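You operate a simulated robot arm through the tools that you are given. There is no shell and no other tool. Be economical: measure what you need, move in short steps, check, and stop when the job is done.

Carry out the task below with a simulated robot arm. There is one attempt and no reset: what you move stays moved.

TASK
Dip the orange keg and add oil only if it is low.
Fine: lift off the small orange lid, lower the green dip rod to the floor and lay it back. Oil short of the thick ring: empty the round blue jug into the keg. Up to the ring: add none. Jug in its place, lid on again, nothing spilt.

The check looks at the end state, three seconds after you hand in, the way a careful person would. Anything else that was tipped, shoved, dropped, spilled or broken makes it a failure. A push-on lid holds only when it is set on centred and level and pressed home; a screw cap is set on level and turned clockwise until tight.

THE ROBOT
A 6-joint arm with a two-finger parallel gripper, fixed in place. Base frame: the origin is at the foot of the arm, x ahead of it, y to its left, z up; the work surface is at about z = 0.88. Units: m, degrees, N and s.
With the tool pointing down near the work surface it reaches from about 0.26 to 0.66 m from the base axis. Its first joint turns from -66.0 to 66.0 degrees. Payload 2.9 kg.
The TCP is the grasp point between the finger pads, 0.03 m short of the fingertips. In the tool frame z runs along the fingers and y along their closing line. Largest opening 0.11 m; finger width 0.02, thickness 0.01; the body of the gripper, 0.048 by 0.112 m, starts 0.055 m behind the TCP.
Orientation is that of the tool frame in the base frame, as a unit quaternion [w, x, y, z]. With the fingers straight down and closing along the base's y, the tool's x points along the base's -x, its y along +y and its z along -z.

THE INTERFACE
- The arm moves only by the tool step_arm. Its argument "plan" is a list of rows, each a list of 2 entries, a list of its own where there are three numbers: the shift along the tool's x, y, z in m, then the turn, a rotation vector about the tool's x, y, z in degrees. In form: [[[x, y, z], [wx, wy, wz]], ...]. A call has 1 to 12 rows; each row is the pose to reach, as a shift and turn from the pose commanded when the call began, along the tool's axes at that moment. "fingers" is the closure in counts, from 0 (fully open) to 255 (shut), set as the call begins (left out, the last holds). Each row takes 0.2 s and may step no farther than 0.05 m and 8.6 degrees from the row before; otherwise, or with a gripper value out of range, the whole call is refused. Where a pose cannot be reached the arm comes as near as it can. A force on the tool above 40 N (or 10 N above the force at the start of the call, whichever is more), or a blocked arm, ends the call early, and 0.2 s more pass. Each finger travels about 0.108 m/s and halts on what it meets, pressing with about 35 N; the grip force reading is that of the motor and also rises with nothing between the fingers. The clock runs only during rows and for 0.2 s after the last one: add rows that repeat a pose to give the fingers time. It gives the time, the measured TCP pose, the force on the tool (base axes), the opening and the grip force at its end, in the units of the frame above (readings bear some noise).
- Cameras (640 x 400 px; columns grow to the right, rows downward): "scene" is fixed at [0.0911, 0.452, 1.3828]; the picture's right is [-0.57, -0.82, 0.00], its down [-0.47, 0.33, -0.82] and it looks along [0.68, -0.46, -0.57] (base axes); focal length 214 px, centre (320, 200). "wrist" rides on the gripper at [0.072, 0.017, -0.103] in the tool frame; the picture's right is [-0.23, 0.97, 0.00], its down [-0.76, -0.18, -0.62] and it looks along [-0.61, -0.14, 0.78] (tool axes); focal length 222 px, centre (320, 200). There is no depth. A picture from a camera that has moved, and an enlarged one, comes with that camera's place and axes in the base frame and with its lens.
- capture(camera): a new picture of that camera. The clock stands still meanwhile.
- close_up(camera, box): a new picture of the part [left, top, right, bottom] of that camera's present view, enlarged. The clock stands still meanwhile.
- sign_off(): hands the job in; it is judged then, once.

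Go step by step. Nothing tells you positions but the pictures and the camera data: compare them with the known pose of the tool, close in by small moves and look again before you grip or let go. The budget is 120 turns and 64 pictures, counting those below and the enlarged ones. Unless the task says otherwise, let go and move clear before handing in, and close with one line.

The tools are called after "Request:" as a command line: name --argument value ..., lists and objects as JSON in quotes. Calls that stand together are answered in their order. step_arm: Moves the arm, as the interface text tells. Its arguments: {"type":"object","properties":{"plan":{"type":"array"},"fingers":{"type":"number"}},"required":["plan"]} The other tools are called the same way: capture (camera) takes a picture; close_up (camera, box) takes an enlarged picture of a part of a camera's view; sign_off () hands the job in.

At the start:

```text
t: 0.0
eef_pos: [0.2439, 0.2023, 1.3477]
tcp_rot: [-0.001, 0.0, 1.0, 0.0]
contact_force: [0.2, -0.1, 0.9]
gripper_width: 0.11
gripper_force: 0.1
```

scene: 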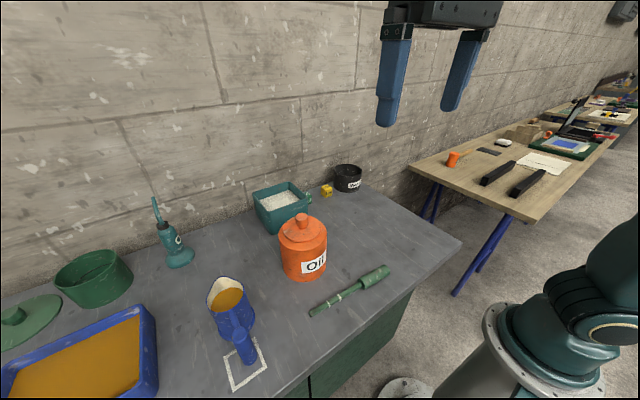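
wrist: 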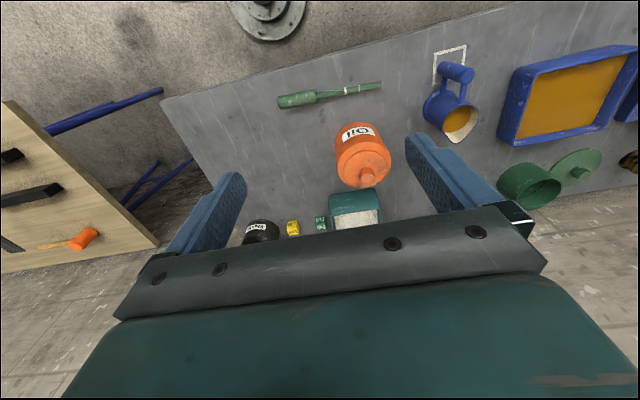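

I see the orange keg in the middle, the green dip rod to its right, the blue jug near a white outlined square, and a blue tray. I'll look closer at these first.

Request:
close_up --camera "scene" --box '[180, 250, 310, 400]'

Request:
close_up --camera "scene" --box '[240, 190, 400, 330]'

Request:
close_up --camera "wrist" --box '[260, 40, 500, 190]'

```text
2.67 times, centred on (245, 325) of scene
camera zoom: at [0.0911, 0.452, 1.3828], right [-0.57, -0.82, 0.0], down [-0.47, 0.33, -0.82], along [0.68, -0.46, -0.57], focal length 572 px, centre (520, -133)
```

zoom: 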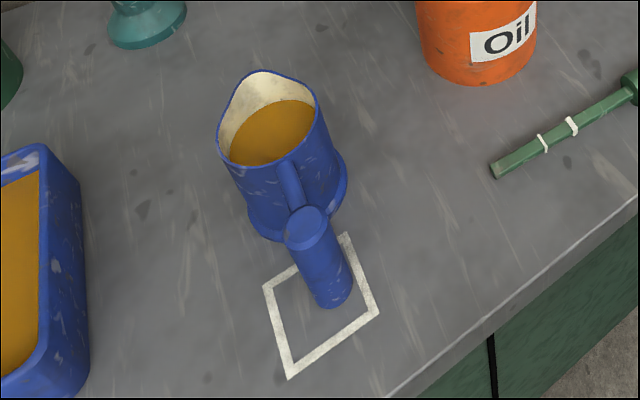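

```text
2.86 times, centred on (320, 260) of scene
camera zoom: at [0.0911, 0.452, 1.3828], right [-0.57, -0.82, 0.0], down [-0.47, 0.33, -0.82], along [0.68, -0.46, -0.57], focal length 613 px, centre (320, 29)
```

zoom: 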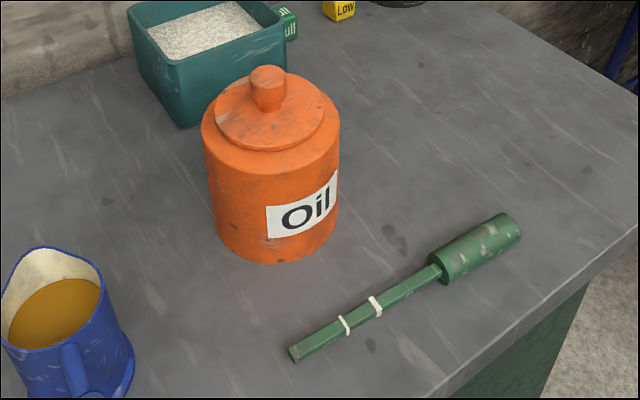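

```text
2.67 times, centred on (380, 115) of wrist
camera zoom: at [0.172, 0.2182, 1.4494], right [0.23, 0.97, 0.0], down [0.76, -0.18, 0.62], along [0.61, -0.14, -0.78], focal length 592 px, centre (160, 427)
```

zoom: 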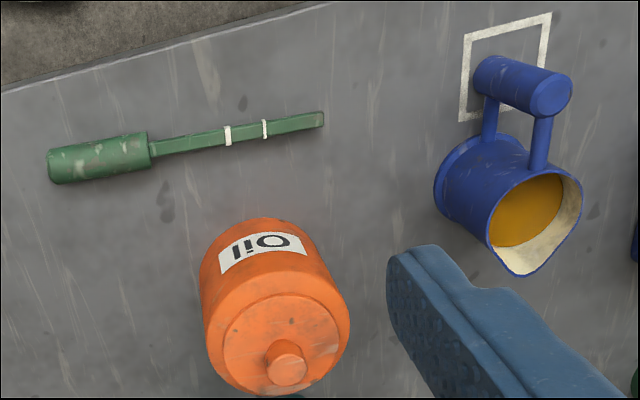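

The knob of the keg lid is at about (0.452, 0.263, 1.048). I'll move above it and look again.

Request:
step_arm --plan '[[[-0.035, 0.01, 0.025], [0, 0, 0]], [[-0.07, 0.02, 0.05], [0, 0, 0]], [[-0.105, 0.03, 0.075], [0, 0, 0]], [[-0.14, 0.04, 0.1], [0, 0, 0]], [[-0.175, 0.05, 0.125], [0, 0, 0]], [[-0.208, 0.06, 0.148], [0, 0, 0]], [[-0.208, 0.06, 0.148], [0, 0, 0]]]' --fingers 0

Request:
capture --camera "wrist"

Request:
capture --camera "scene"

```text
t: 1.6
eef_pos: [0.4532, 0.2626, 1.2001]
tcp_rot: [0.0, 0.0, 1.0, 0.0]
contact_force: [-0.5, -0.3, -1.3]
gripper_width: 0.1101
gripper_force: 0.1
```

```text
58 pictures are left
camera wrist: at [0.3809, 0.2786, 1.3023], right [0.23, 0.97, 0.0], down [0.76, -0.18, 0.62], along [0.61, -0.14, -0.78], focal length 222 px, centre (320, 200)
```

wrist: 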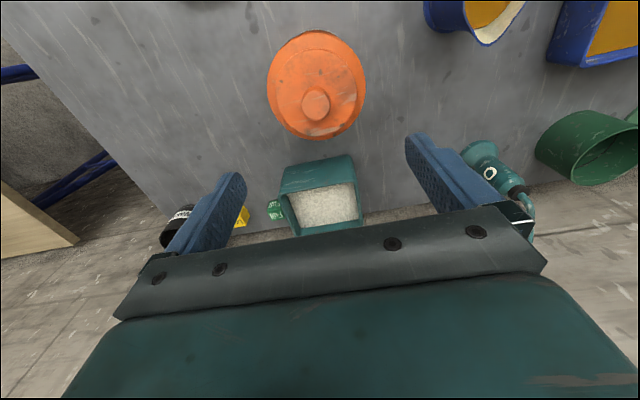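

```text
57 pictures are left
```

scene: 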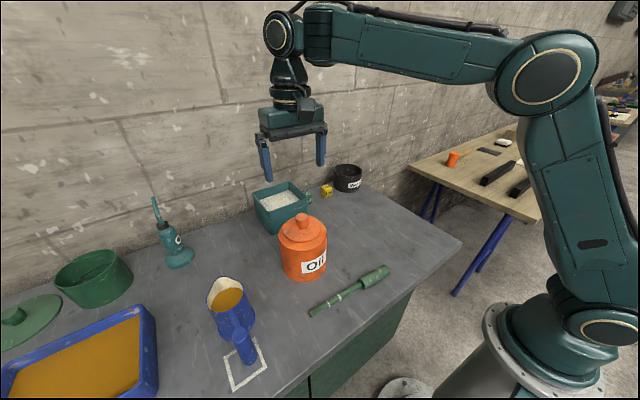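

The knob refines to about (0.446, 0.262, 1.055). I'll go lower and check.

Request:
step_arm --plan '[[[0.004, 0, 0.04], [0, 0, 0]], [[0.006, 0, 0.08], [0, 0, 0]], [[0.006, 0, 0.095], [0, 0, 0]], [[0.006, 0, 0.095], [0, 0, 0]]]'

Request:
capture --camera "wrist"

Request:
close_up --camera "scene" --box '[240, 150, 368, 290]'

```text
t: 2.6
eef_pos: [0.4467, 0.2631, 1.1042]
tcp_rot: [0.0, 0.0, 1.0, 0.001]
contact_force: [-0.4, 0.7, 0.2]
gripper_width: 0.1099
gripper_force: 0.1
```

```text
56 pictures are left
camera wrist: at [0.374, 0.278, 1.2069], right [0.23, 0.97, 0.0], down [0.76, -0.18, 0.62], along [0.61, -0.14, -0.78], focal length 222 px, centre (320, 200)
```

wrist: 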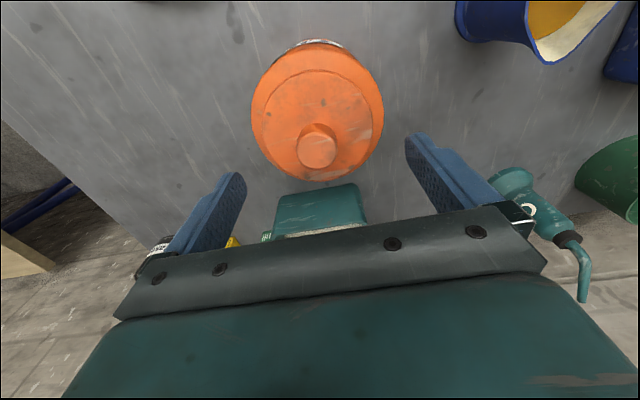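

```text
2.86 times, centred on (304, 220) of scene
camera zoom: at [0.0911, 0.452, 1.3828], right [-0.57, -0.82, 0.0], down [-0.47, 0.33, -0.82], along [0.68, -0.46, -0.57], focal length 613 px, centre (366, 143)
```

zoom: 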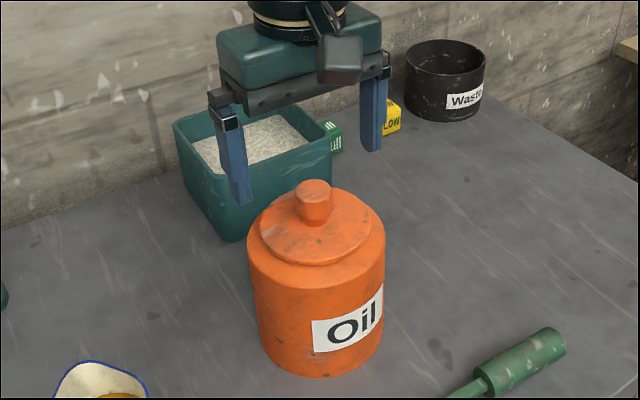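

Knob measured at (0.446, 0.261), top 1.057. I'll descend to TCP 1.062 so the fingertips stay just above the lid plate, then close.

Request:
step_arm --plan '[[[0.0, -0.002, 0.03], [0, 0, 0]], [[0.0, -0.002, 0.042], [0, 0, 0]], [[0.0, -0.002, 0.042], [0, 0, 0]]]'

Request:
close_up --camera "scene" --box '[240, 150, 368, 290]'

Request:
capture --camera "wrist"

```text
t: 3.4
eef_pos: [0.4461, 0.2598, 1.0617]
tcp_rot: [0.001, 0.0, 1.0, 0.0]
contact_force: [-0.1, 0.5, 0.3]
gripper_width: 0.11
gripper_force: 0.0
```

```text
2.86 times, centred on (304, 220) of scene
camera zoom: at [0.0911, 0.452, 1.3828], right [-0.57, -0.82, 0.0], down [-0.47, 0.33, -0.82], along [0.68, -0.46, -0.57], focal length 613 px, centre (366, 143)
```

zoom: 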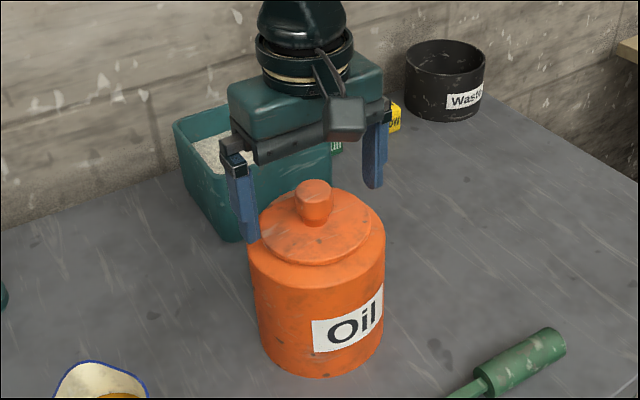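

```text
53 pictures are left
camera wrist: at [0.374, 0.2758, 1.1651], right [0.23, 0.97, 0.0], down [0.76, -0.18, 0.62], along [0.61, -0.14, -0.78], focal length 222 px, centre (320, 200)
```

wrist: 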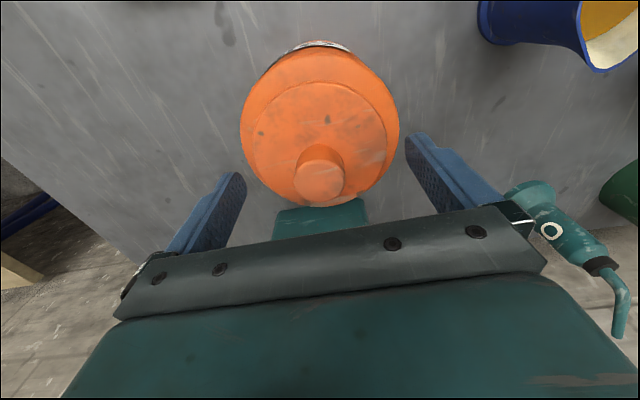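

Alignment is good; I'll go 6 mm lower and close on the knob.

Request:
step_arm --plan '[[[0.001, -0.0005, 0.003], [0, 0, 0]], [[0.001, -0.0005, 0.006], [0, 0, 0]]]'

Request:
step_arm --plan '[[[0, 0, 0], [0, 0, 0]], [[0, 0, 0], [0, 0, 0]], [[0, 0, 0], [0, 0, 0]], [[0, 0, 0], [0, 0, 0]]]' --fingers 255

```text
t: 4.0
eef_pos: [0.4455, 0.2599, 1.0555]
tcp_rot: [0.0, 0.0, 1.0, 0.0]
contact_force: [0.3, -0.7, 0.5]
gripper_width: 0.11
gripper_force: 0.1
```

```text
t: 5.0
eef_pos: [0.4461, 0.2605, 1.0567]
tcp_rot: [0.0, 0.0, 1.0, -0.001]
contact_force: [0.4, -0.8, 0.1]
gripper_width: 0.0305
gripper_force: 35.6
```

The knob is gripped (30 mm). I'll pull the lid straight up.

Request:
step_arm --plan '[[[0, 0, -0.005], [0, 0, 0]], [[0, 0, -0.01], [0, 0, 0]], [[0, 0, -0.02], [0, 0, 0]], [[0, 0, -0.04], [0, 0, 0]], [[0, 0, -0.08], [0, 0, 0]], [[0, 0, -0.12], [0, 0, 0]], [[0, 0, -0.12], [0, 0, 0]]]'

Request:
capture --camera "scene"

Request:
capture --camera "wrist"

```text
t: 6.6
eef_pos: [0.4454, 0.2599, 1.1759]
tcp_rot: [0.0, 0.0, 1.0, 0.001]
contact_force: [-0.1, -0.7, -0.7]
gripper_width: 0.0306
gripper_force: 34.1
```

```text
52 pictures are left
```

scene: 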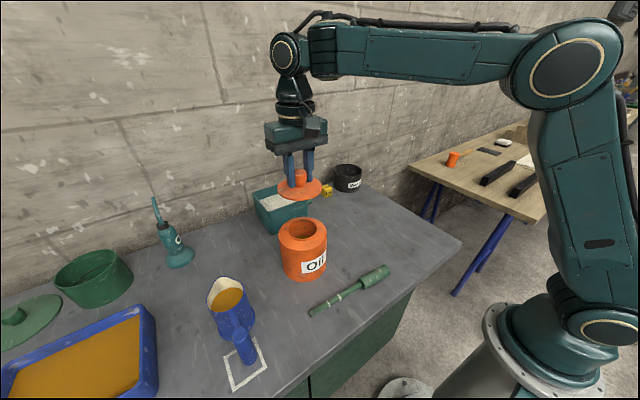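

```text
51 pictures are left
camera wrist: at [0.373, 0.2751, 1.2787], right [0.23, 0.97, 0.0], down [0.76, -0.18, 0.62], along [0.61, -0.14, -0.78], focal length 222 px, centre (320, 200)
```

wrist: 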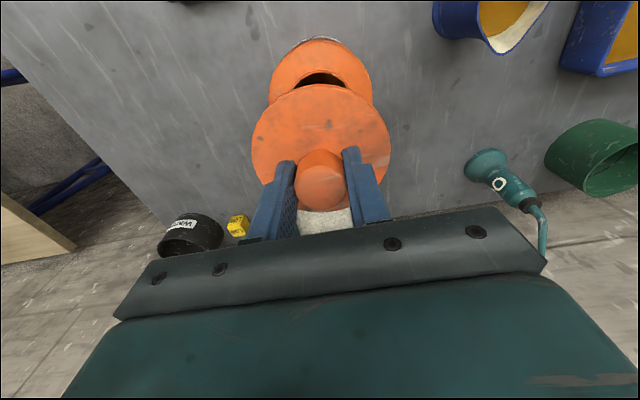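

The lid is off. I'll carry it to a clear spot at about (0.47, 0.10) and set it down.

Request:
step_arm --plan '[[[-0.01, -0.04, 0], [0, 0, 0]], [[-0.02, -0.08, 0], [0, 0, 0]], [[-0.025, -0.12, 0], [0, 0, 0]], [[-0.025, -0.16, 0.02], [0, 0, 0]], [[-0.025, -0.16, 0.06], [0, 0, 0]], [[-0.025, -0.16, 0.1], [0, 0, 0]], [[-0.025, -0.16, 0.14], [0, 0, 0]], [[-0.025, -0.16, 0.18], [0, 0, 0]], [[-0.025, -0.16, 0.215], [0, 0, 0]], [[-0.025, -0.16, 0.215], [0, 0, 0]]]'

Request:
close_up --camera "scene" --box '[240, 130, 440, 290]'

```text
t: 8.8
eef_pos: [0.469, 0.0993, 0.9616]
tcp_rot: [0.001, 0.0, 1.0, 0.0]
contact_force: [0.0, 0.1, -1.5]
gripper_width: 0.0306
gripper_force: 35.0
```

```text
2.50 times, centred on (340, 210) of scene
camera zoom: at [0.0911, 0.452, 1.3828], right [-0.57, -0.82, 0.0], down [-0.47, 0.33, -0.82], along [0.68, -0.46, -0.57], focal length 536 px, centre (270, 175)
```

zoom: 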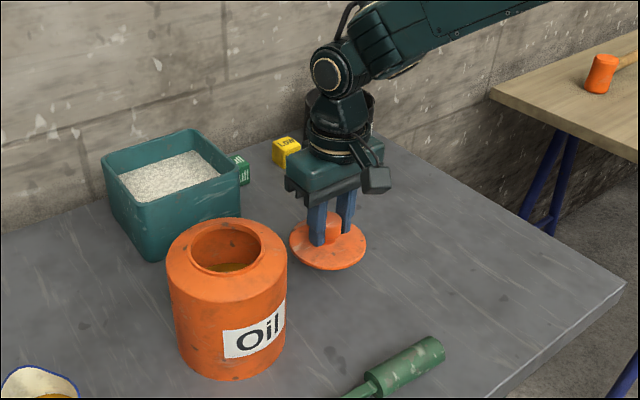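

The lid hangs just above the bench. I'll lower it gently until the force shows contact.

Request:
step_arm --plan '[[[0, 0, 0.003], [0, 0, 0]], [[0, 0, 0.006], [0, 0, 0]], [[0, 0, 0.009], [0, 0, 0]], [[0, 0, 0.012], [0, 0, 0]]]'

```text
t: 9.8
eef_pos: [0.4706, 0.0999, 0.9504]
tcp_rot: [0.001, 0.0, 1.0, 0.0]
contact_force: [-0.3, -0.3, -0.4]
gripper_width: 0.0306
gripper_force: 34.8
```

Request:
step_arm --plan '[[[0, 0, 0.003], [0, 0, 0]], [[0, 0, 0.006], [0, 0, 0]], [[0, 0, 0.009], [0, 0, 0]], [[0, 0, 0.011], [0, 0, 0]]]'

Request:
close_up --camera "scene" --box '[300, 170, 380, 230]'

```text
t: 10.8
eef_pos: [0.4696, 0.1009, 0.9372]
tcp_rot: [0.001, 0.0, 1.0, 0.0]
contact_force: [0.1, -0.7, -0.5]
gripper_width: 0.0308
gripper_force: 35.0
```

```text
6.67 times, centred on (340, 200) of scene
camera zoom: at [0.0911, 0.452, 1.3828], right [-0.57, -0.82, 0.0], down [-0.47, 0.33, -0.82], along [0.68, -0.46, -0.57], focal length 1430 px, centre (187, 200)
```

zoom: 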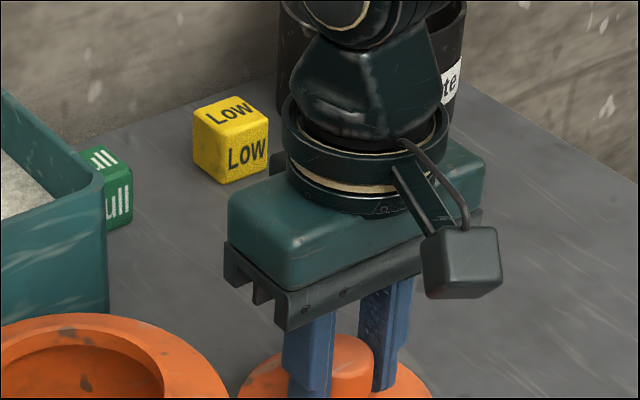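

Request:
step_arm --plan '[[[0, 0, 0.002], [0, 0, 0]], [[0, 0, 0.004], [0, 0, 0]], [[0, 0, 0.006], [0, 0, 0]], [[0, 0, 0.008], [0, 0, 0]]]'

Request:
close_up --camera "scene" --box '[310, 190, 400, 250]'

```text
t: 11.8
eef_pos: [0.4702, 0.1004, 0.9304]
tcp_rot: [0.0, -0.001, 1.0, 0.0]
contact_force: [0.6, -0.1, 0.0]
gripper_width: 0.0306
gripper_force: 35.0
```

```text
6.67 times, centred on (355, 220) of scene
camera zoom: at [0.0911, 0.452, 1.3828], right [-0.57, -0.82, 0.0], down [-0.47, 0.33, -0.82], along [0.68, -0.46, -0.57], focal length 1430 px, centre (87, 67)
```

zoom: 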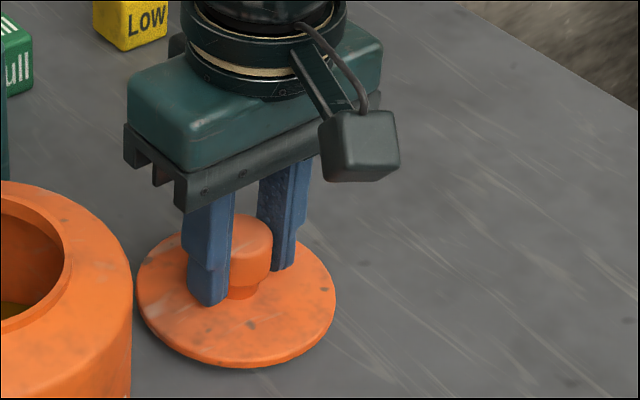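

Request:
step_arm --plan '[[[0, 0, 0.0015], [0, 0, 0]], [[0, 0, 0.003], [0, 0, 0]], [[0, 0, 0.0045], [0, 0, 0]], [[0, 0, 0.006], [0, 0, 0]]]'

```text
t: 12.8
eef_pos: [0.471, 0.0999, 0.9231]
tcp_rot: [0.0, -0.001, 1.0, 0.0]
contact_force: [-0.5, 0.0, -1.3]
gripper_width: 0.0308
gripper_force: 35.2
```

Request:
step_arm --plan '[[[0, 0, 0.0015], [0, 0, 0]], [[0, 0, 0.003], [0, 0, 0]], [[0, 0, 0.0045], [0, 0, 0]], [[0, 0, 0.006], [0, 0, 0]]]'

Request:
close_up --camera "scene" --box '[310, 190, 400, 250]'

```text
t: 13.8
eef_pos: [0.4705, 0.1006, 0.9207]
tcp_rot: [0.002, 0.001, 1.0, -0.001]
contact_force: [-6.4, -3.8, 31.2]
gripper_width: 0.0308
gripper_force: 35.0
```

```text
6.67 times, centred on (355, 220) of scene
camera zoom: at [0.0905, 0.4518, 1.3829], right [-0.57, -0.82, 0.0], down [-0.47, 0.33, -0.82], along [0.68, -0.46, -0.57], focal length 1430 px, centre (87, 67)
```

zoom: 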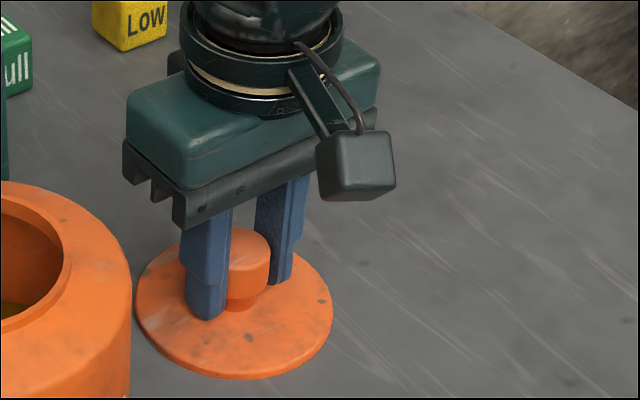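

The lid rests on the bench (contact at TCP 0.9205). I'll relax, open, and back off upward.

Request:
step_arm --plan '[[[0, 0, -0.002], [0, 0, 0]], [[0, 0, -0.002], [0, 0, 0]]]'

Request:
step_arm --plan '[[[0, 0, 0], [0, 0, 0]], [[0, 0, 0], [0, 0, 0]], [[0, 0, -0.002], [0, 0, 0]], [[0, 0, -0.03], [0, 0, 0]], [[0, 0, -0.07], [0, 0, 0]], [[0, 0, -0.11], [0, 0, 0]], [[0, 0, -0.15], [0, 0, 0]]]' --fingers 90

Request:
close_up --camera "scene" --box '[240, 190, 400, 330]'

```text
t: 14.4
eef_pos: [0.4709, 0.1013, 0.9197]
tcp_rot: [0.002, -0.001, 1.0, -0.001]
contact_force: [3.7, -1.4, 11.6]
gripper_width: 0.0307
gripper_force: 35.5
```

```text
t: 16.0
eef_pos: [0.4692, 0.0993, 1.0704]
tcp_rot: [0.0, 0.0, 1.0, 0.0]
contact_force: [-0.1, -0.2, -0.4]
gripper_width: 0.0713
gripper_force: 0.1
```

```text
2.86 times, centred on (320, 260) of scene
camera zoom: at [0.0911, 0.4519, 1.3828], right [-0.57, -0.82, 0.0], down [-0.47, 0.33, -0.82], along [0.68, -0.46, -0.57], focal length 613 px, centre (320, 29)
```

zoom: 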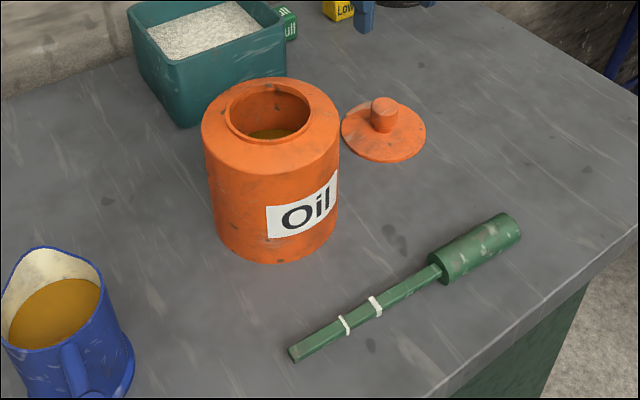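

The lid stands upright and the keg is open. The rod handle runs from about (0.296, 0.099) to (0.302, 0.182), with the thin part towards (0.317, 0.327). I'll turn the hand about 95° and go above the handle.

Request:
step_arm --plan '[[[0.0143, 0.002, 0.003], [0, 0, 7.94]], [[0.0286, 0.004, 0.006], [0, 0, 15.88]], [[0.0429, 0.006, 0.01], [0, 0, 23.8]], [[0.0572, 0.008, 0.013], [0, 0, 31.8]], [[0.0715, 0.01, 0.016], [0, 0, 39.7]], [[0.0858, 0.012, 0.02], [0, 0, 47.6]], [[0.1, 0.014, 0.023], [0, 0, 55.6]], [[0.1144, 0.016, 0.026], [0, 0, 63.5]], [[0.1287, 0.018, 0.03], [0, 0, 71.5]], [[0.143, 0.019, 0.033], [0, 0, 79.4]], [[0.1573, 0.021, 0.036], [0, 0, 87.4]], [[0.1717, 0.0227, 0.04], [0, 0, 95.3]]]' --fingers 90

Request:
capture --camera "wrist"

Request:
capture --camera "scene"

```text
t: 18.6
eef_pos: [0.2981, 0.1243, 1.0297]
tcp_rot: [0.0, 0.74, 0.673, 0.001]
contact_force: [0.3, 0.0, -0.4]
gripper_width: 0.0711
gripper_force: 0.0
```

```text
45 pictures are left
camera wrist: at [0.3222, 0.192, 1.1325], right [0.95, -0.32, 0.0], down [-0.25, -0.74, 0.62], along [-0.2, -0.59, -0.78], focal length 222 px, centre (320, 200)
```

wrist: 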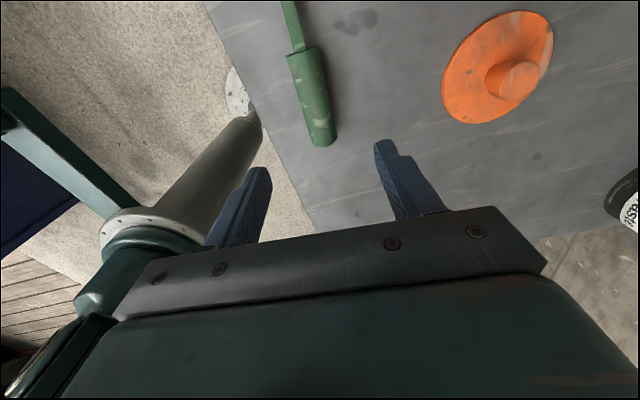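

```text
44 pictures are left
```

scene: 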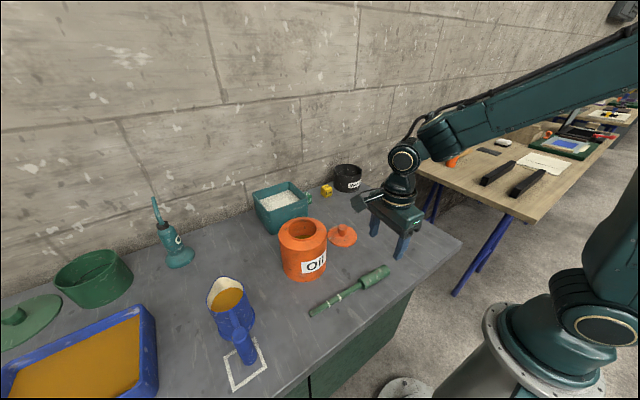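

The rod axis lies about 1.5 mm off the hand's middle. I'll go down to TCP 0.914 and grip the handle.

Request:
step_arm --plan '[[[0, -0.0015, 0.04], [0, 0, 0]], [[0, -0.0015, 0.08], [0, 0, 0]], [[0, -0.0015, 0.1], [0, 0, 0]], [[0, -0.0015, 0.115], [0, 0, 0]], [[0, -0.0015, 0.115], [0, 0, 0]]]' --fingers 90

Request:
close_up --camera "scene" --box '[300, 210, 440, 330]'

```text
t: 19.8
eef_pos: [0.2978, 0.1228, 0.9147]
tcp_rot: [0.001, 0.739, 0.674, 0.0]
contact_force: [0.5, 0.1, 0.4]
gripper_width: 0.0711
gripper_force: 0.1
```

```text
3.33 times, centred on (370, 270) of scene
camera zoom: at [0.0911, 0.452, 1.3828], right [-0.57, -0.82, 0.0], down [-0.47, 0.33, -0.82], along [0.68, -0.46, -0.57], focal length 715 px, centre (153, -33)
```

zoom: 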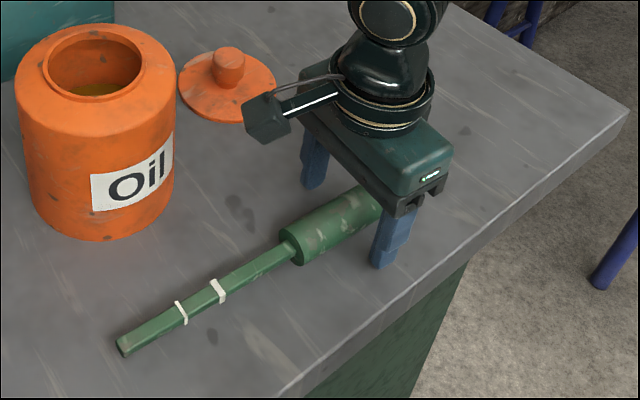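

Request:
step_arm --plan '[[[0, 0, 0], [0, 0, 0]], [[0, 0, 0], [0, 0, 0]], [[0, 0, 0], [0, 0, 0]], [[0, 0, 0], [0, 0, 0]]]' --fingers 255

```text
t: 20.8
eef_pos: [0.2985, 0.123, 0.9149]
tcp_rot: [0.0, 0.739, 0.673, 0.0]
contact_force: [0.9, -0.5, -0.2]
gripper_width: 0.0268
gripper_force: 35.0
```

Handle gripped (27 mm). I'll lift it straight up, then swing it over toward the keg while turning back.

Request:
step_arm --plan '[[[0, 0, -0.02], [0, 0, 0]], [[0, 0, -0.05], [0, 0, 0]], [[0, 0, -0.1], [0, 0, 0]], [[0, 0, -0.15], [0, 0, 0]], [[0, 0, -0.2], [0, 0, 0]], [[0, 0, -0.25], [0, 0, 0]], [[0, 0, -0.3], [0, 0, 0]], [[0, 0, -0.32], [0, 0, 0]], [[0, 0, -0.32], [0, 0, 0]]]'

Request:
step_arm --plan '[[[0.01, 0.0075, 0], [0, 0, -8.33]], [[0.02, 0.015, 0], [0, 0, -16.67]], [[0.03, 0.0225, 0], [0, 0, -25]], [[0.04, 0.03, 0], [0, 0, -33.3]], [[0.05, 0.0375, 0], [0, 0, -41.7]], [[0.06, 0.045, 0], [0, 0, -50]], [[0.07, 0.0525, 0], [0, 0, -58.3]], [[0.08, 0.06, 0], [0, 0, -66.7]], [[0.09, 0.0675, 0], [0, 0, -75]], [[0.1, 0.075, 0], [0, 0, -83.3]], [[0.11, 0.0825, 0], [0, 0, -91.7]], [[0.12, 0.09, 0], [0, 0, -100]]]'

Request:
capture --camera "scene"

```text
t: 22.8
eef_pos: [0.2967, 0.1227, 1.2364]
tcp_rot: [0.001, 0.739, 0.673, 0.001]
contact_force: [0.1, 0.0, -0.1]
gripper_width: 0.027
gripper_force: 35.6
```

```text
t: 25.4
eef_pos: [0.3965, 0.234, 1.2353]
tcp_rot: [-0.001, -0.043, 0.999, 0.001]
contact_force: [0.3, 0.0, 0.2]
gripper_width: 0.0268
gripper_force: 35.2
```

```text
42 pictures are left
```

scene: 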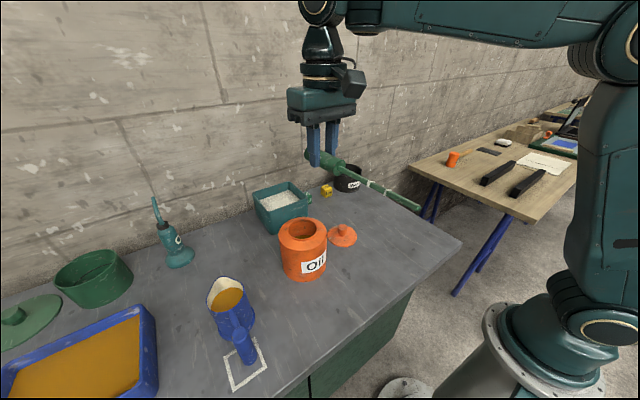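

Rod held firmly. I'll turn a bit more, raise, then pitch the hand so the rod hangs straight down.

Request:
step_arm --plan '[[[0, 0, -0.02], [0, 0, -8.4]], [[0, 0, -0.045], [0, 0, -16.8]], [[0, 0, -0.07], [0, 0, -25]], [[0, 0, -0.07], [0, 0, -25]]]'

Request:
step_arm --plan '[[[0, 0, 0], [0, -8.2, 0]], [[0, 0, 0], [0, -16.4, 0]], [[0, 0, 0], [0, -24.6, 0]], [[0, 0, 0], [0, -32.8, 0]], [[0, 0, 0], [0, -41, 0]], [[0, 0, 0], [0, -49.2, 0]], [[0, 0, 0], [0, -57.4, 0]], [[0, 0, 0], [0, -65.6, 0]], [[0, 0, 0], [0, -73.8, 0]], [[0, 0, 0], [0, -82, 0]], [[0, 0, 0], [0, -90, 0]], [[0, 0, 0], [0, -90, 0]]]'

Request:
capture --camera "scene"

Request:
capture --camera "wrist"

```text
t: 26.4
eef_pos: [0.3973, 0.2335, 1.3042]
tcp_rot: [0.0, -0.256, 0.967, 0.0]
contact_force: [-0.7, 0.6, -1.2]
gripper_width: 0.0268
gripper_force: 35.0
```

```text
t: 29.0
eef_pos: [0.3964, 0.2342, 1.3048]
tcp_rot: [0.684, -0.181, 0.683, 0.181]
contact_force: [-0.4, -0.2, -0.7]
gripper_width: 0.0264
gripper_force: 34.8
```

```text
41 pictures are left
```

scene: 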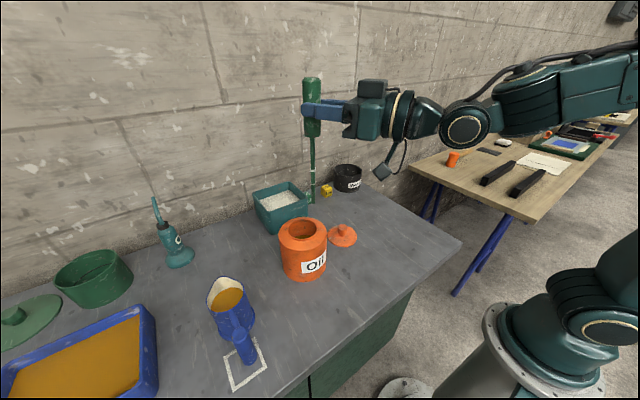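

```text
40 pictures are left
camera wrist: at [0.2998, 0.1962, 1.2315], right [-0.48, 0.85, 0.23], down [-0.45, -0.46, 0.76], along [0.75, 0.26, 0.61], focal length 222 px, centre (320, 200)
```

wrist: 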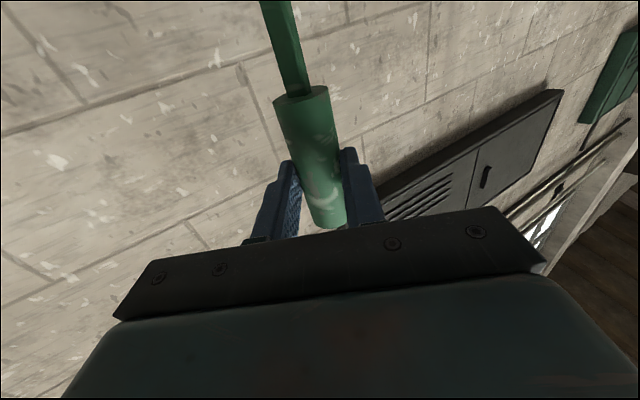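

The rod hangs vertically. I'll check its tip and verticality in detail before lowering.

Request:
close_up --camera "scene" --box '[250, 70, 410, 290]'

```text
1.82 times, centred on (330, 180) of scene
camera zoom: at [0.0911, 0.452, 1.3828], right [-0.57, -0.82, 0.0], down [-0.47, 0.33, -0.82], along [0.68, -0.46, -0.57], focal length 390 px, centre (302, 236)
```

zoom: 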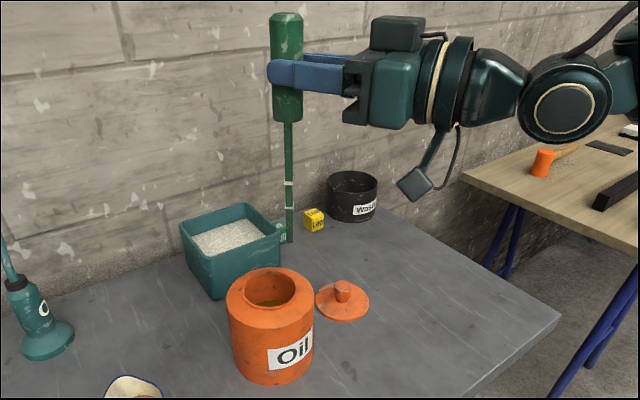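

The rod tip is at about (0.420, 0.249, 1.106). I'll move it over the mouth centre (0.4455, 0.260) and check just above the rim.

Request:
step_arm --plan '[[[0, -0.0013, 0.014], [0, 0, 0]], [[0, -0.0026, 0.028], [0, 0, 0]], [[0.03, -0.0026, 0.028], [0, 0, 0]], [[0.06, -0.0026, 0.028], [0, 0, 0]], [[0.07, -0.0026, 0.028], [0, 0, 0]], [[0.07, -0.0026, 0.028], [0, 0, 0]]]'

Request:
close_up --camera "scene" --box '[250, 110, 380, 290]'

```text
t: 30.4
eef_pos: [0.424, 0.2456, 1.2343]
tcp_rot: [0.684, -0.181, 0.683, 0.181]
contact_force: [-0.8, -0.3, -0.7]
gripper_width: 0.0268
gripper_force: 35.1
```

```text
2.22 times, centred on (315, 200) of scene
camera zoom: at [0.0911, 0.452, 1.3828], right [-0.57, -0.82, 0.0], down [-0.47, 0.33, -0.82], along [0.68, -0.46, -0.57], focal length 477 px, centre (331, 200)
```

zoom: 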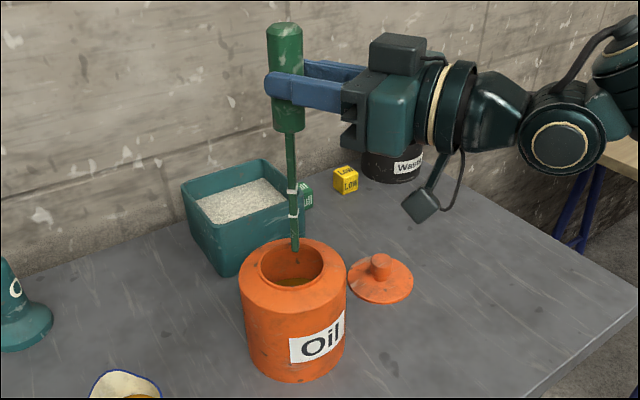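

The tip is over the mouth. I'll lower into the keg, slowing near the floor.

Request:
step_arm --plan '[[[0.02, 0.001, 0], [0, 0, 0]], [[0.04, 0.002, 0], [0, 0, 0]], [[0.06, 0.002, 0], [0, 0, 0]], [[0.08, 0.002, 0], [0, 0, 0]], [[0.1, 0.002, 0], [0, 0, 0]], [[0.12, 0.002, 0], [0, 0, 0]], [[0.12, 0.002, 0], [0, 0, 0]]]'

Request:
step_arm --plan '[[[0.004, 0, 0], [0, 0, 0]], [[0.008, 0, 0], [0, 0, 0]], [[0.012, 0, 0], [0, 0, 0]], [[0.016, 0, 0], [0, 0, 0]], [[0.018, 0, 0], [0, 0, 0]]]'

Request:
close_up --camera "scene" --box '[250, 130, 380, 290]'

```text
t: 32.0
eef_pos: [0.4226, 0.2465, 1.115]
tcp_rot: [0.684, -0.181, 0.683, 0.18]
contact_force: [-1.2, -0.5, -0.1]
gripper_width: 0.0264
gripper_force: 34.9
```

```text
t: 33.2
eef_pos: [0.4231, 0.2469, 1.0974]
tcp_rot: [0.683, -0.181, 0.684, 0.182]
contact_force: [-0.2, -0.9, -0.5]
gripper_width: 0.0266
gripper_force: 34.8
```

```text
2.50 times, centred on (315, 210) of scene
camera zoom: at [0.0911, 0.452, 1.3828], right [-0.57, -0.82, 0.0], down [-0.47, 0.33, -0.82], along [0.68, -0.46, -0.57], focal length 536 px, centre (332, 175)
```

zoom: 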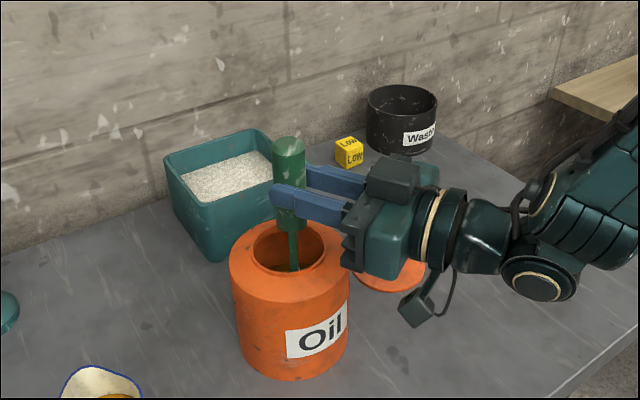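

No contact yet. I'll continue in small steps down to the floor.

Request:
step_arm --plan '[[[0.003, 0, 0], [0, 0, 0]], [[0.006, 0, 0], [0, 0, 0]], [[0.009, 0, 0], [0, 0, 0]], [[0.012, 0, 0], [0, 0, 0]]]'

```text
t: 34.2
eef_pos: [0.4226, 0.2479, 1.0845]
tcp_rot: [0.685, -0.181, 0.682, 0.181]
contact_force: [0.2, 0.2, -0.2]
gripper_width: 0.0266
gripper_force: 35.7
```

Request:
step_arm --plan '[[[0.002, 0, 0], [0, 0, 0]], [[0.004, 0, 0], [0, 0, 0]], [[0.006, 0, 0], [0, 0, 0]], [[0.008, 0, 0], [0, 0, 0]]]'

```text
t: 35.2
eef_pos: [0.4229, 0.2482, 1.0806]
tcp_rot: [0.687, -0.182, 0.679, 0.183]
contact_force: [-0.9, -0.6, 27.1]
gripper_width: 0.0267
gripper_force: 35.0
```

The rod touches the floor. I'll raise it straight up over the keg and read it.

Request:
step_arm --plan '[[[-0.01, 0, 0], [0, 0, 0]], [[-0.04, 0, 0], [0, 0, 0]], [[-0.08, 0, 0], [0, 0, 0]], [[-0.12, 0, 0], [0, 0, 0]], [[-0.16, 0, 0], [0, 0, 0]], [[-0.185, 0, 0], [0, 0, 0]], [[-0.185, 0, 0], [0, 0, 0]]]'

Request:
close_up --camera "scene" --box '[270, 130, 350, 210]'

Request:
close_up --camera "scene" --box '[270, 180, 340, 240]'

```text
t: 36.8
eef_pos: [0.4225, 0.2472, 1.2622]
tcp_rot: [0.684, -0.182, 0.683, 0.181]
contact_force: [-0.1, 1.1, 0.0]
gripper_width: 0.0265
gripper_force: 34.8
out of reach, approached as far as the arm can: row 1
```

```text
5.00 times, centred on (310, 170) of scene
camera zoom: at [0.0911, 0.452, 1.3828], right [-0.57, -0.82, 0.0], down [-0.47, 0.33, -0.82], along [0.68, -0.46, -0.57], focal length 1072 px, centre (370, 350)
```

zoom: 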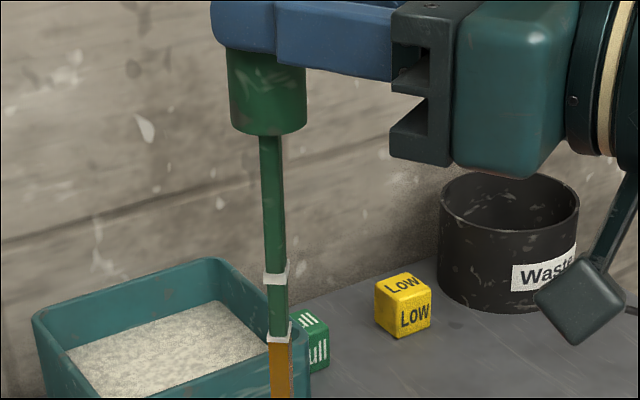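

```text
6.67 times, centred on (305, 210) of scene
camera zoom: at [0.0911, 0.452, 1.3828], right [-0.57, -0.82, 0.0], down [-0.47, 0.33, -0.82], along [0.68, -0.46, -0.57], focal length 1430 px, centre (420, 133)
```

zoom: 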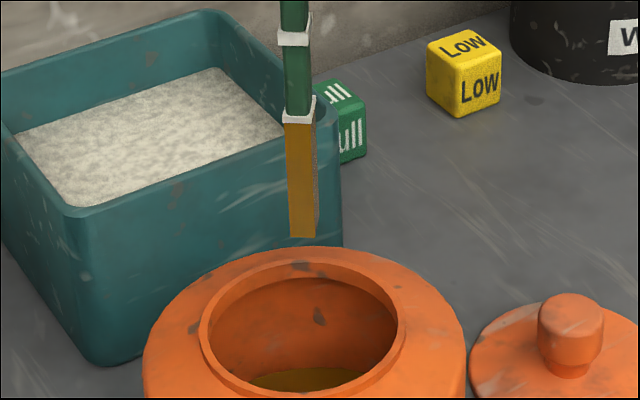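

Oil reaches the lower of the two rings. I must determine which ring is the thick one, so I'll zoom in.

Request:
close_up --camera "scene" --box '[295, 178, 319, 198]'

```text
16.00 times, centred on (307, 188) of scene
camera zoom: at [0.0911, 0.452, 1.3828], right [-0.57, -0.82, 0.0], down [-0.47, 0.33, -0.82], along [0.68, -0.46, -0.57], focal length 3432 px, centre (528, 392)
```

zoom: 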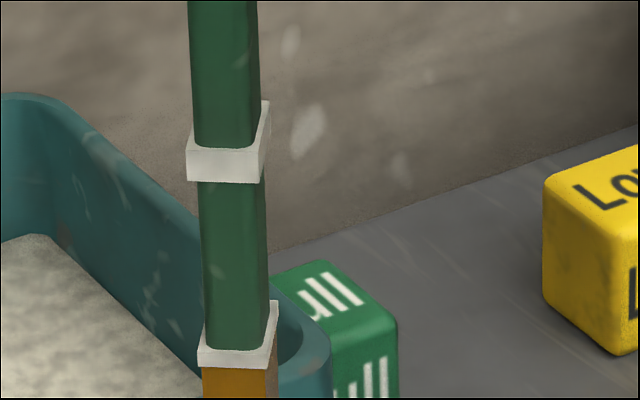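

The thick ring is the upper one, and the oil only reaches the thin lower ring, so the oil is low. I'll lay the rod back first by reversing the motions.

Request:
step_arm --plan '[[[-0.043, 0.0016, -0.01], [0, 0, 0]], [[-0.043, 0.0016, -0.029], [0, 8.2, 0]], [[-0.043, 0.0016, -0.029], [0, 16.4, 0]], [[-0.043, 0.0016, -0.029], [0, 24.6, 0]], [[-0.043, 0.0016, -0.029], [0, 32.8, 0]], [[-0.043, 0.0016, -0.029], [0, 41, 0]], [[-0.043, 0.0016, -0.029], [0, 49.2, 0]], [[-0.043, 0.0016, -0.029], [0, 57.4, 0]], [[-0.043, 0.0016, -0.029], [0, 65.6, 0]], [[-0.043, 0.0016, -0.029], [0, 73.8, 0]], [[-0.043, 0.0016, -0.029], [0, 82, 0]], [[-0.043, 0.0016, -0.029], [0, 90, 0]]]'

Request:
step_arm --plan '[[[0, 0, 0.02], [0, 0, 8.4]], [[0, 0, 0.045], [0, 0, 16.8]], [[0, 0, 0.07], [0, 0, 25]], [[0, 0, 0.07], [0, 0, 25]]]'

```text
t: 39.4
eef_pos: [0.3971, 0.2342, 1.3038]
tcp_rot: [-0.001, -0.256, 0.967, 0.0]
contact_force: [-0.1, -0.3, -1.9]
gripper_width: 0.0265
gripper_force: 34.6
```

```text
t: 40.4
eef_pos: [0.3964, 0.2337, 1.2344]
tcp_rot: [0.001, -0.04, 0.999, 0.0]
contact_force: [0.0, 0.2, -0.4]
gripper_width: 0.0264
gripper_force: 35.1
```

Request:
step_arm --plan '[[[0.009, -0.0085, 0], [0, 0, 8.33]], [[0.018, -0.017, 0], [0, 0, 16.67]], [[0.027, -0.0255, 0], [0, 0, 25]], [[0.036, -0.034, 0], [0, 0, 33.3]], [[0.045, -0.0425, 0], [0, 0, 41.7]], [[0.054, -0.051, 0], [0, 0, 50]], [[0.063, -0.0595, 0], [0, 0, 58.3]], [[0.072, -0.068, 0], [0, 0, 66.7]], [[0.081, -0.0765, 0], [0, 0, 75]], [[0.09, -0.085, 0], [0, 0, 83.3]], [[0.1, -0.0935, 0], [0, 0, 91.7]], [[0.109, -0.1023, 0], [0, 0, 100]]]'

Request:
step_arm --plan '[[[0, 0, 0.05], [0, 0, 0]], [[0, 0, 0.1], [0, 0, 0]], [[0, 0, 0.15], [0, 0, 0]], [[0, 0, 0.2], [0, 0, 0]], [[0, 0, 0.25], [0, 0, 0]], [[0, 0, 0.29], [0, 0, 0]], [[0, 0, 0.305], [0, 0, 0]], [[0, 0, 0.305], [0, 0, 0]]]'

Request:
close_up --camera "scene" --box '[300, 210, 440, 330]'

```text
t: 43.0
eef_pos: [0.2954, 0.1224, 1.2363]
tcp_rot: [0.001, 0.74, 0.673, 0.0]
contact_force: [0.2, 0.6, -0.4]
gripper_width: 0.0266
gripper_force: 34.5
```

```text
t: 44.8
eef_pos: [0.2957, 0.123, 0.9299]
tcp_rot: [0.0, 0.739, 0.674, 0.0]
contact_force: [0.3, 0.1, -0.4]
gripper_width: 0.0263
gripper_force: 34.9
```

```text
3.33 times, centred on (370, 270) of scene
camera zoom: at [0.0911, 0.452, 1.3828], right [-0.57, -0.82, 0.0], down [-0.47, 0.33, -0.82], along [0.68, -0.46, -0.57], focal length 715 px, centre (153, -33)
```

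zoom: 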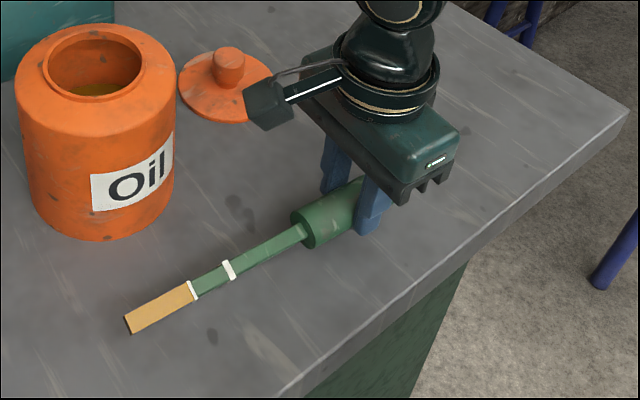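

Request:
step_arm --plan '[[[0, 0.0015, 0.004], [0, 0, 0]], [[0, 0.0015, 0.008], [0, 0, 0]], [[0, 0.0015, 0.011], [0, 0, 0]], [[0, 0.0015, 0.013], [0, 0, 0]]]'

Request:
close_up --camera "scene" --box '[300, 210, 440, 330]'

```text
t: 45.8
eef_pos: [0.2982, 0.1234, 0.9166]
tcp_rot: [0.001, 0.739, 0.673, 0.0]
contact_force: [-0.4, -0.2, -0.7]
gripper_width: 0.0267
gripper_force: 35.5
```

```text
3.33 times, centred on (370, 270) of scene
camera zoom: at [0.0911, 0.452, 1.3828], right [-0.57, -0.82, 0.0], down [-0.47, 0.33, -0.82], along [0.68, -0.46, -0.57], focal length 715 px, centre (153, -33)
```

zoom: 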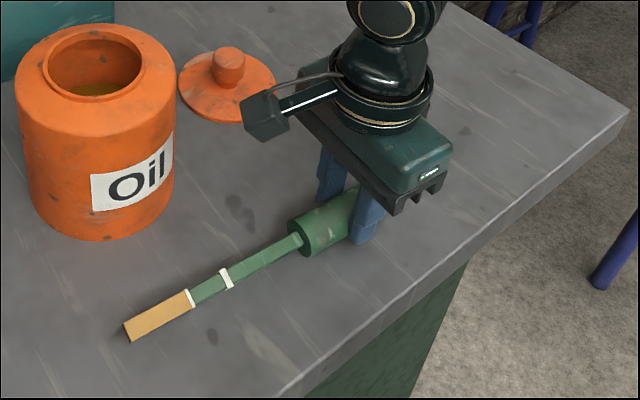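

Request:
step_arm --plan '[[[0.004, 0, 0.001], [0, 0, 0]], [[0.004, 0, 0.002], [0, 0, 0]], [[0.004, 0, 0.003], [0, 0, 0]]]'

Request:
step_arm --plan '[[[0, 0, 0], [0, 0, 0]], [[0, 0, 0], [0, 0, 0]], [[0, 0, 0], [0, 0, 0]], [[0, 0, -0.04], [0, 0, 0]], [[0, 0, -0.08], [0, 0, 0]], [[0, 0, -0.12], [0, 0, 0]], [[0, 0, -0.16], [0, 0, 0]], [[0, 0, -0.2], [0, 0, 0]]]' --fingers 100

Request:
capture --camera "scene"

```text
t: 46.6
eef_pos: [0.3001, 0.1269, 0.9148]
tcp_rot: [0.002, 0.739, 0.674, 0.002]
contact_force: [-2.1, -6.3, 30.7]
gripper_width: 0.0268
gripper_force: 34.9
```

```text
t: 48.4
eef_pos: [0.2978, 0.1277, 1.1149]
tcp_rot: [0.0, 0.739, 0.674, 0.0]
contact_force: [-0.1, -0.1, -0.2]
gripper_width: 0.0671
gripper_force: 0.0
```

```text
31 pictures are left
```

scene: 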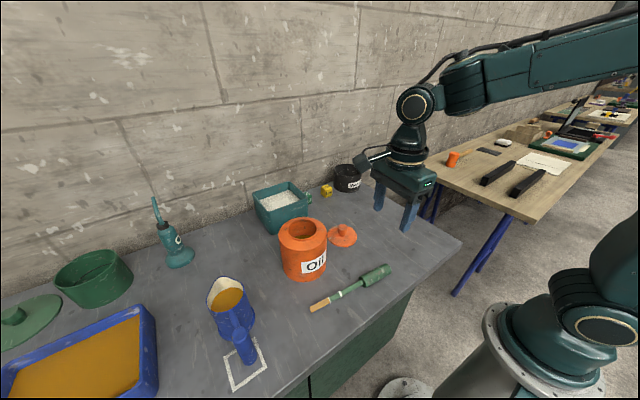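

The rod is back on its spot. For pouring I intend to grip the jug's handle from above and pour back toward the robot, so I'll first test that wrist pose empty above the keg.

Request:
step_arm --plan '[[[0.01, 0.009, -0.02], [0, 0, 6]], [[0.02, 0.018, -0.045], [0, 0, 12]], [[0.035, 0.027, -0.07], [0, 0, 18]], [[0.05, 0.04, -0.09], [0, 0, 24]], [[0.065, 0.05, -0.11], [0, 0, 30]], [[0.08, 0.06, -0.13], [0, 0, 36]], [[0.09, 0.07, -0.15], [0, 0, 42]], [[0.1, 0.08, -0.15], [0, 0, 48]], [[0.109, 0.09, -0.15], [0, 0, 54.6]], [[0.109, 0.09, -0.15], [0, 0, 54.6]]]'

Request:
step_arm --plan '[[[0, 0, 0], [0, 8.5, 0]], [[0, 0, 0], [0, 17, 0]], [[0, 0, 0], [0, 25.5, 0]], [[0, 0, 0], [0, 34, 0]], [[0, 0, 0], [0, 42.5, 0]], [[0, 0, 0], [0, 51, 0]], [[0, 0, 0], [0, 59.5, 0]], [[0, 0, 0], [0, 68, 0]], [[0, 0, 0], [0, 76.5, 0]], [[0, 0, 0], [0, 85, 0]], [[0, 0, 0], [0, 93.5, 0]], [[0, 0, 0], [0, 93.5, 0]]]'

```text
t: 50.6
eef_pos: [0.3992, 0.2253, 1.2615]
tcp_rot: [-0.008, 0.966, 0.26, 0.0]
contact_force: [0.5, -0.4, -0.3]
gripper_width: 0.067
gripper_force: 0.0
out of reach, approached as far as the arm can: row 9, 10
```

```text
t: 53.2
eef_pos: [0.4036, 0.2113, 1.2561]
tcp_rot: [-0.191, 0.66, 0.182, 0.704]
contact_force: [-0.4, -0.1, 0.7]
gripper_width: 0.0669
gripper_force: 0.0
out of reach, approached as far as the arm can: row 2, 3, 4, 5, 6, 7, 8, 9, 10, 11, 12
```

The wrist hits its roll limit there. I'll step back, turn 22° off that limit, and test the tilt again.

Request:
step_arm --plan '[[[0, 0, 0], [0, -8.5, 0]], [[0, 0, 0], [0, -17, 0]], [[0, 0, 0], [0, -25.5, 0]], [[0, 0, 0], [0, -34, 0]], [[0, 0, 0], [0, -42.5, 0]], [[0, 0, 0], [0, -51, 0]], [[0, 0, 0], [0, -59.5, 0]], [[0, 0, 0], [0, -68, 0]], [[0, 0, 0], [0, -76.5, 0]], [[0, 0, 0], [0, -85, 0]], [[0, 0, 0], [0, -93.5, 0]], [[0, 0, 0], [0, -93.5, 0]]]'

Request:
step_arm --plan '[[[0, 0, 0], [0, 0, -7.5]], [[0, 0, 0], [0, 0, -15]], [[0, 0, 0], [0, 0, -22]], [[0, 0, 0], [0, 0, -22]]]'

Request:
step_arm --plan '[[[0, 0, 0], [0, 8.5, 0]], [[0, 0, 0], [0, 17, 0]], [[0, 0, 0], [0, 25.5, 0]], [[0, 0, 0], [0, 34, 0]], [[0, 0, 0], [0, 42.5, 0]], [[0, 0, 0], [0, 51, 0]], [[0, 0, 0], [0, 59.5, 0]], [[0, 0, 0], [0, 68, 0]], [[0, 0, 0], [0, 76.5, 0]], [[0, 0, 0], [0, 85, 0]], [[0, 0, 0], [0, 93.5, 0]], [[0, 0, 0], [0, 102, 0]]]'

Request:
step_arm --plan '[[[0, 0, 0], [0, 8.5, 0]], [[0, 0, 0], [0, 17, 0]], [[0, 0, 0], [0, 25, 0]], [[0, 0, 0], [0, 33, 0]]]'

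Request:
capture --camera "scene"

```text
t: 55.8
eef_pos: [0.4041, 0.2104, 1.2559]
tcp_rot: [-0.005, 0.965, 0.26, -0.002]
contact_force: [-0.2, 1.3, 0.3]
gripper_width: 0.0667
gripper_force: 0.1
out of reach, approached as far as the arm can: row 1, 2, 3, 4, 5, 6, 7, 8, 9
```

```text
t: 56.8
eef_pos: [0.4039, 0.2107, 1.2567]
tcp_rot: [0.0, 0.898, 0.44, 0.0]
contact_force: [0.2, -0.6, 0.1]
gripper_width: 0.0667
gripper_force: 0.1
```

```text
t: 59.4
eef_pos: [0.4089, 0.1941, 1.5129]
tcp_rot: [-0.218, 0.778, 0.374, 0.456]
contact_force: [2.1, 2.1, -2.1]
gripper_width: 0.067
gripper_force: 0.1
out of reach, approached as far as the arm can: row 1, 2, 3, 4, 5, 6, 7, 8, 9, 10, 11, 12
```

```text
t: 60.4
eef_pos: [0.4089, 0.1925, 1.5131]
tcp_rot: [-0.218, 0.778, 0.374, 0.456]
contact_force: [1.0, 1.4, 1.0]
gripper_width: 0.067
gripper_force: 0.0
out of reach, approached as far as the arm can: row 1, 2, 3, 4
```

```text
30 pictures are left
```

scene: 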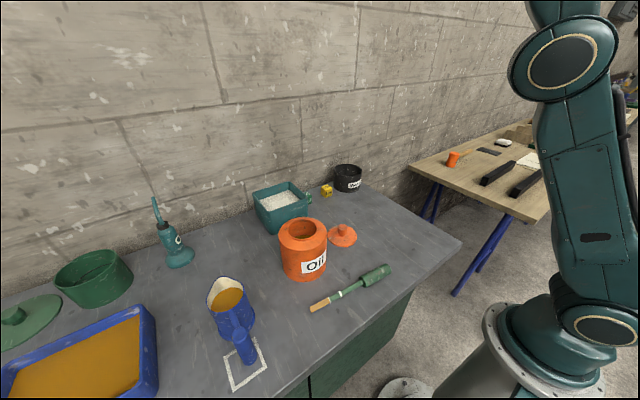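

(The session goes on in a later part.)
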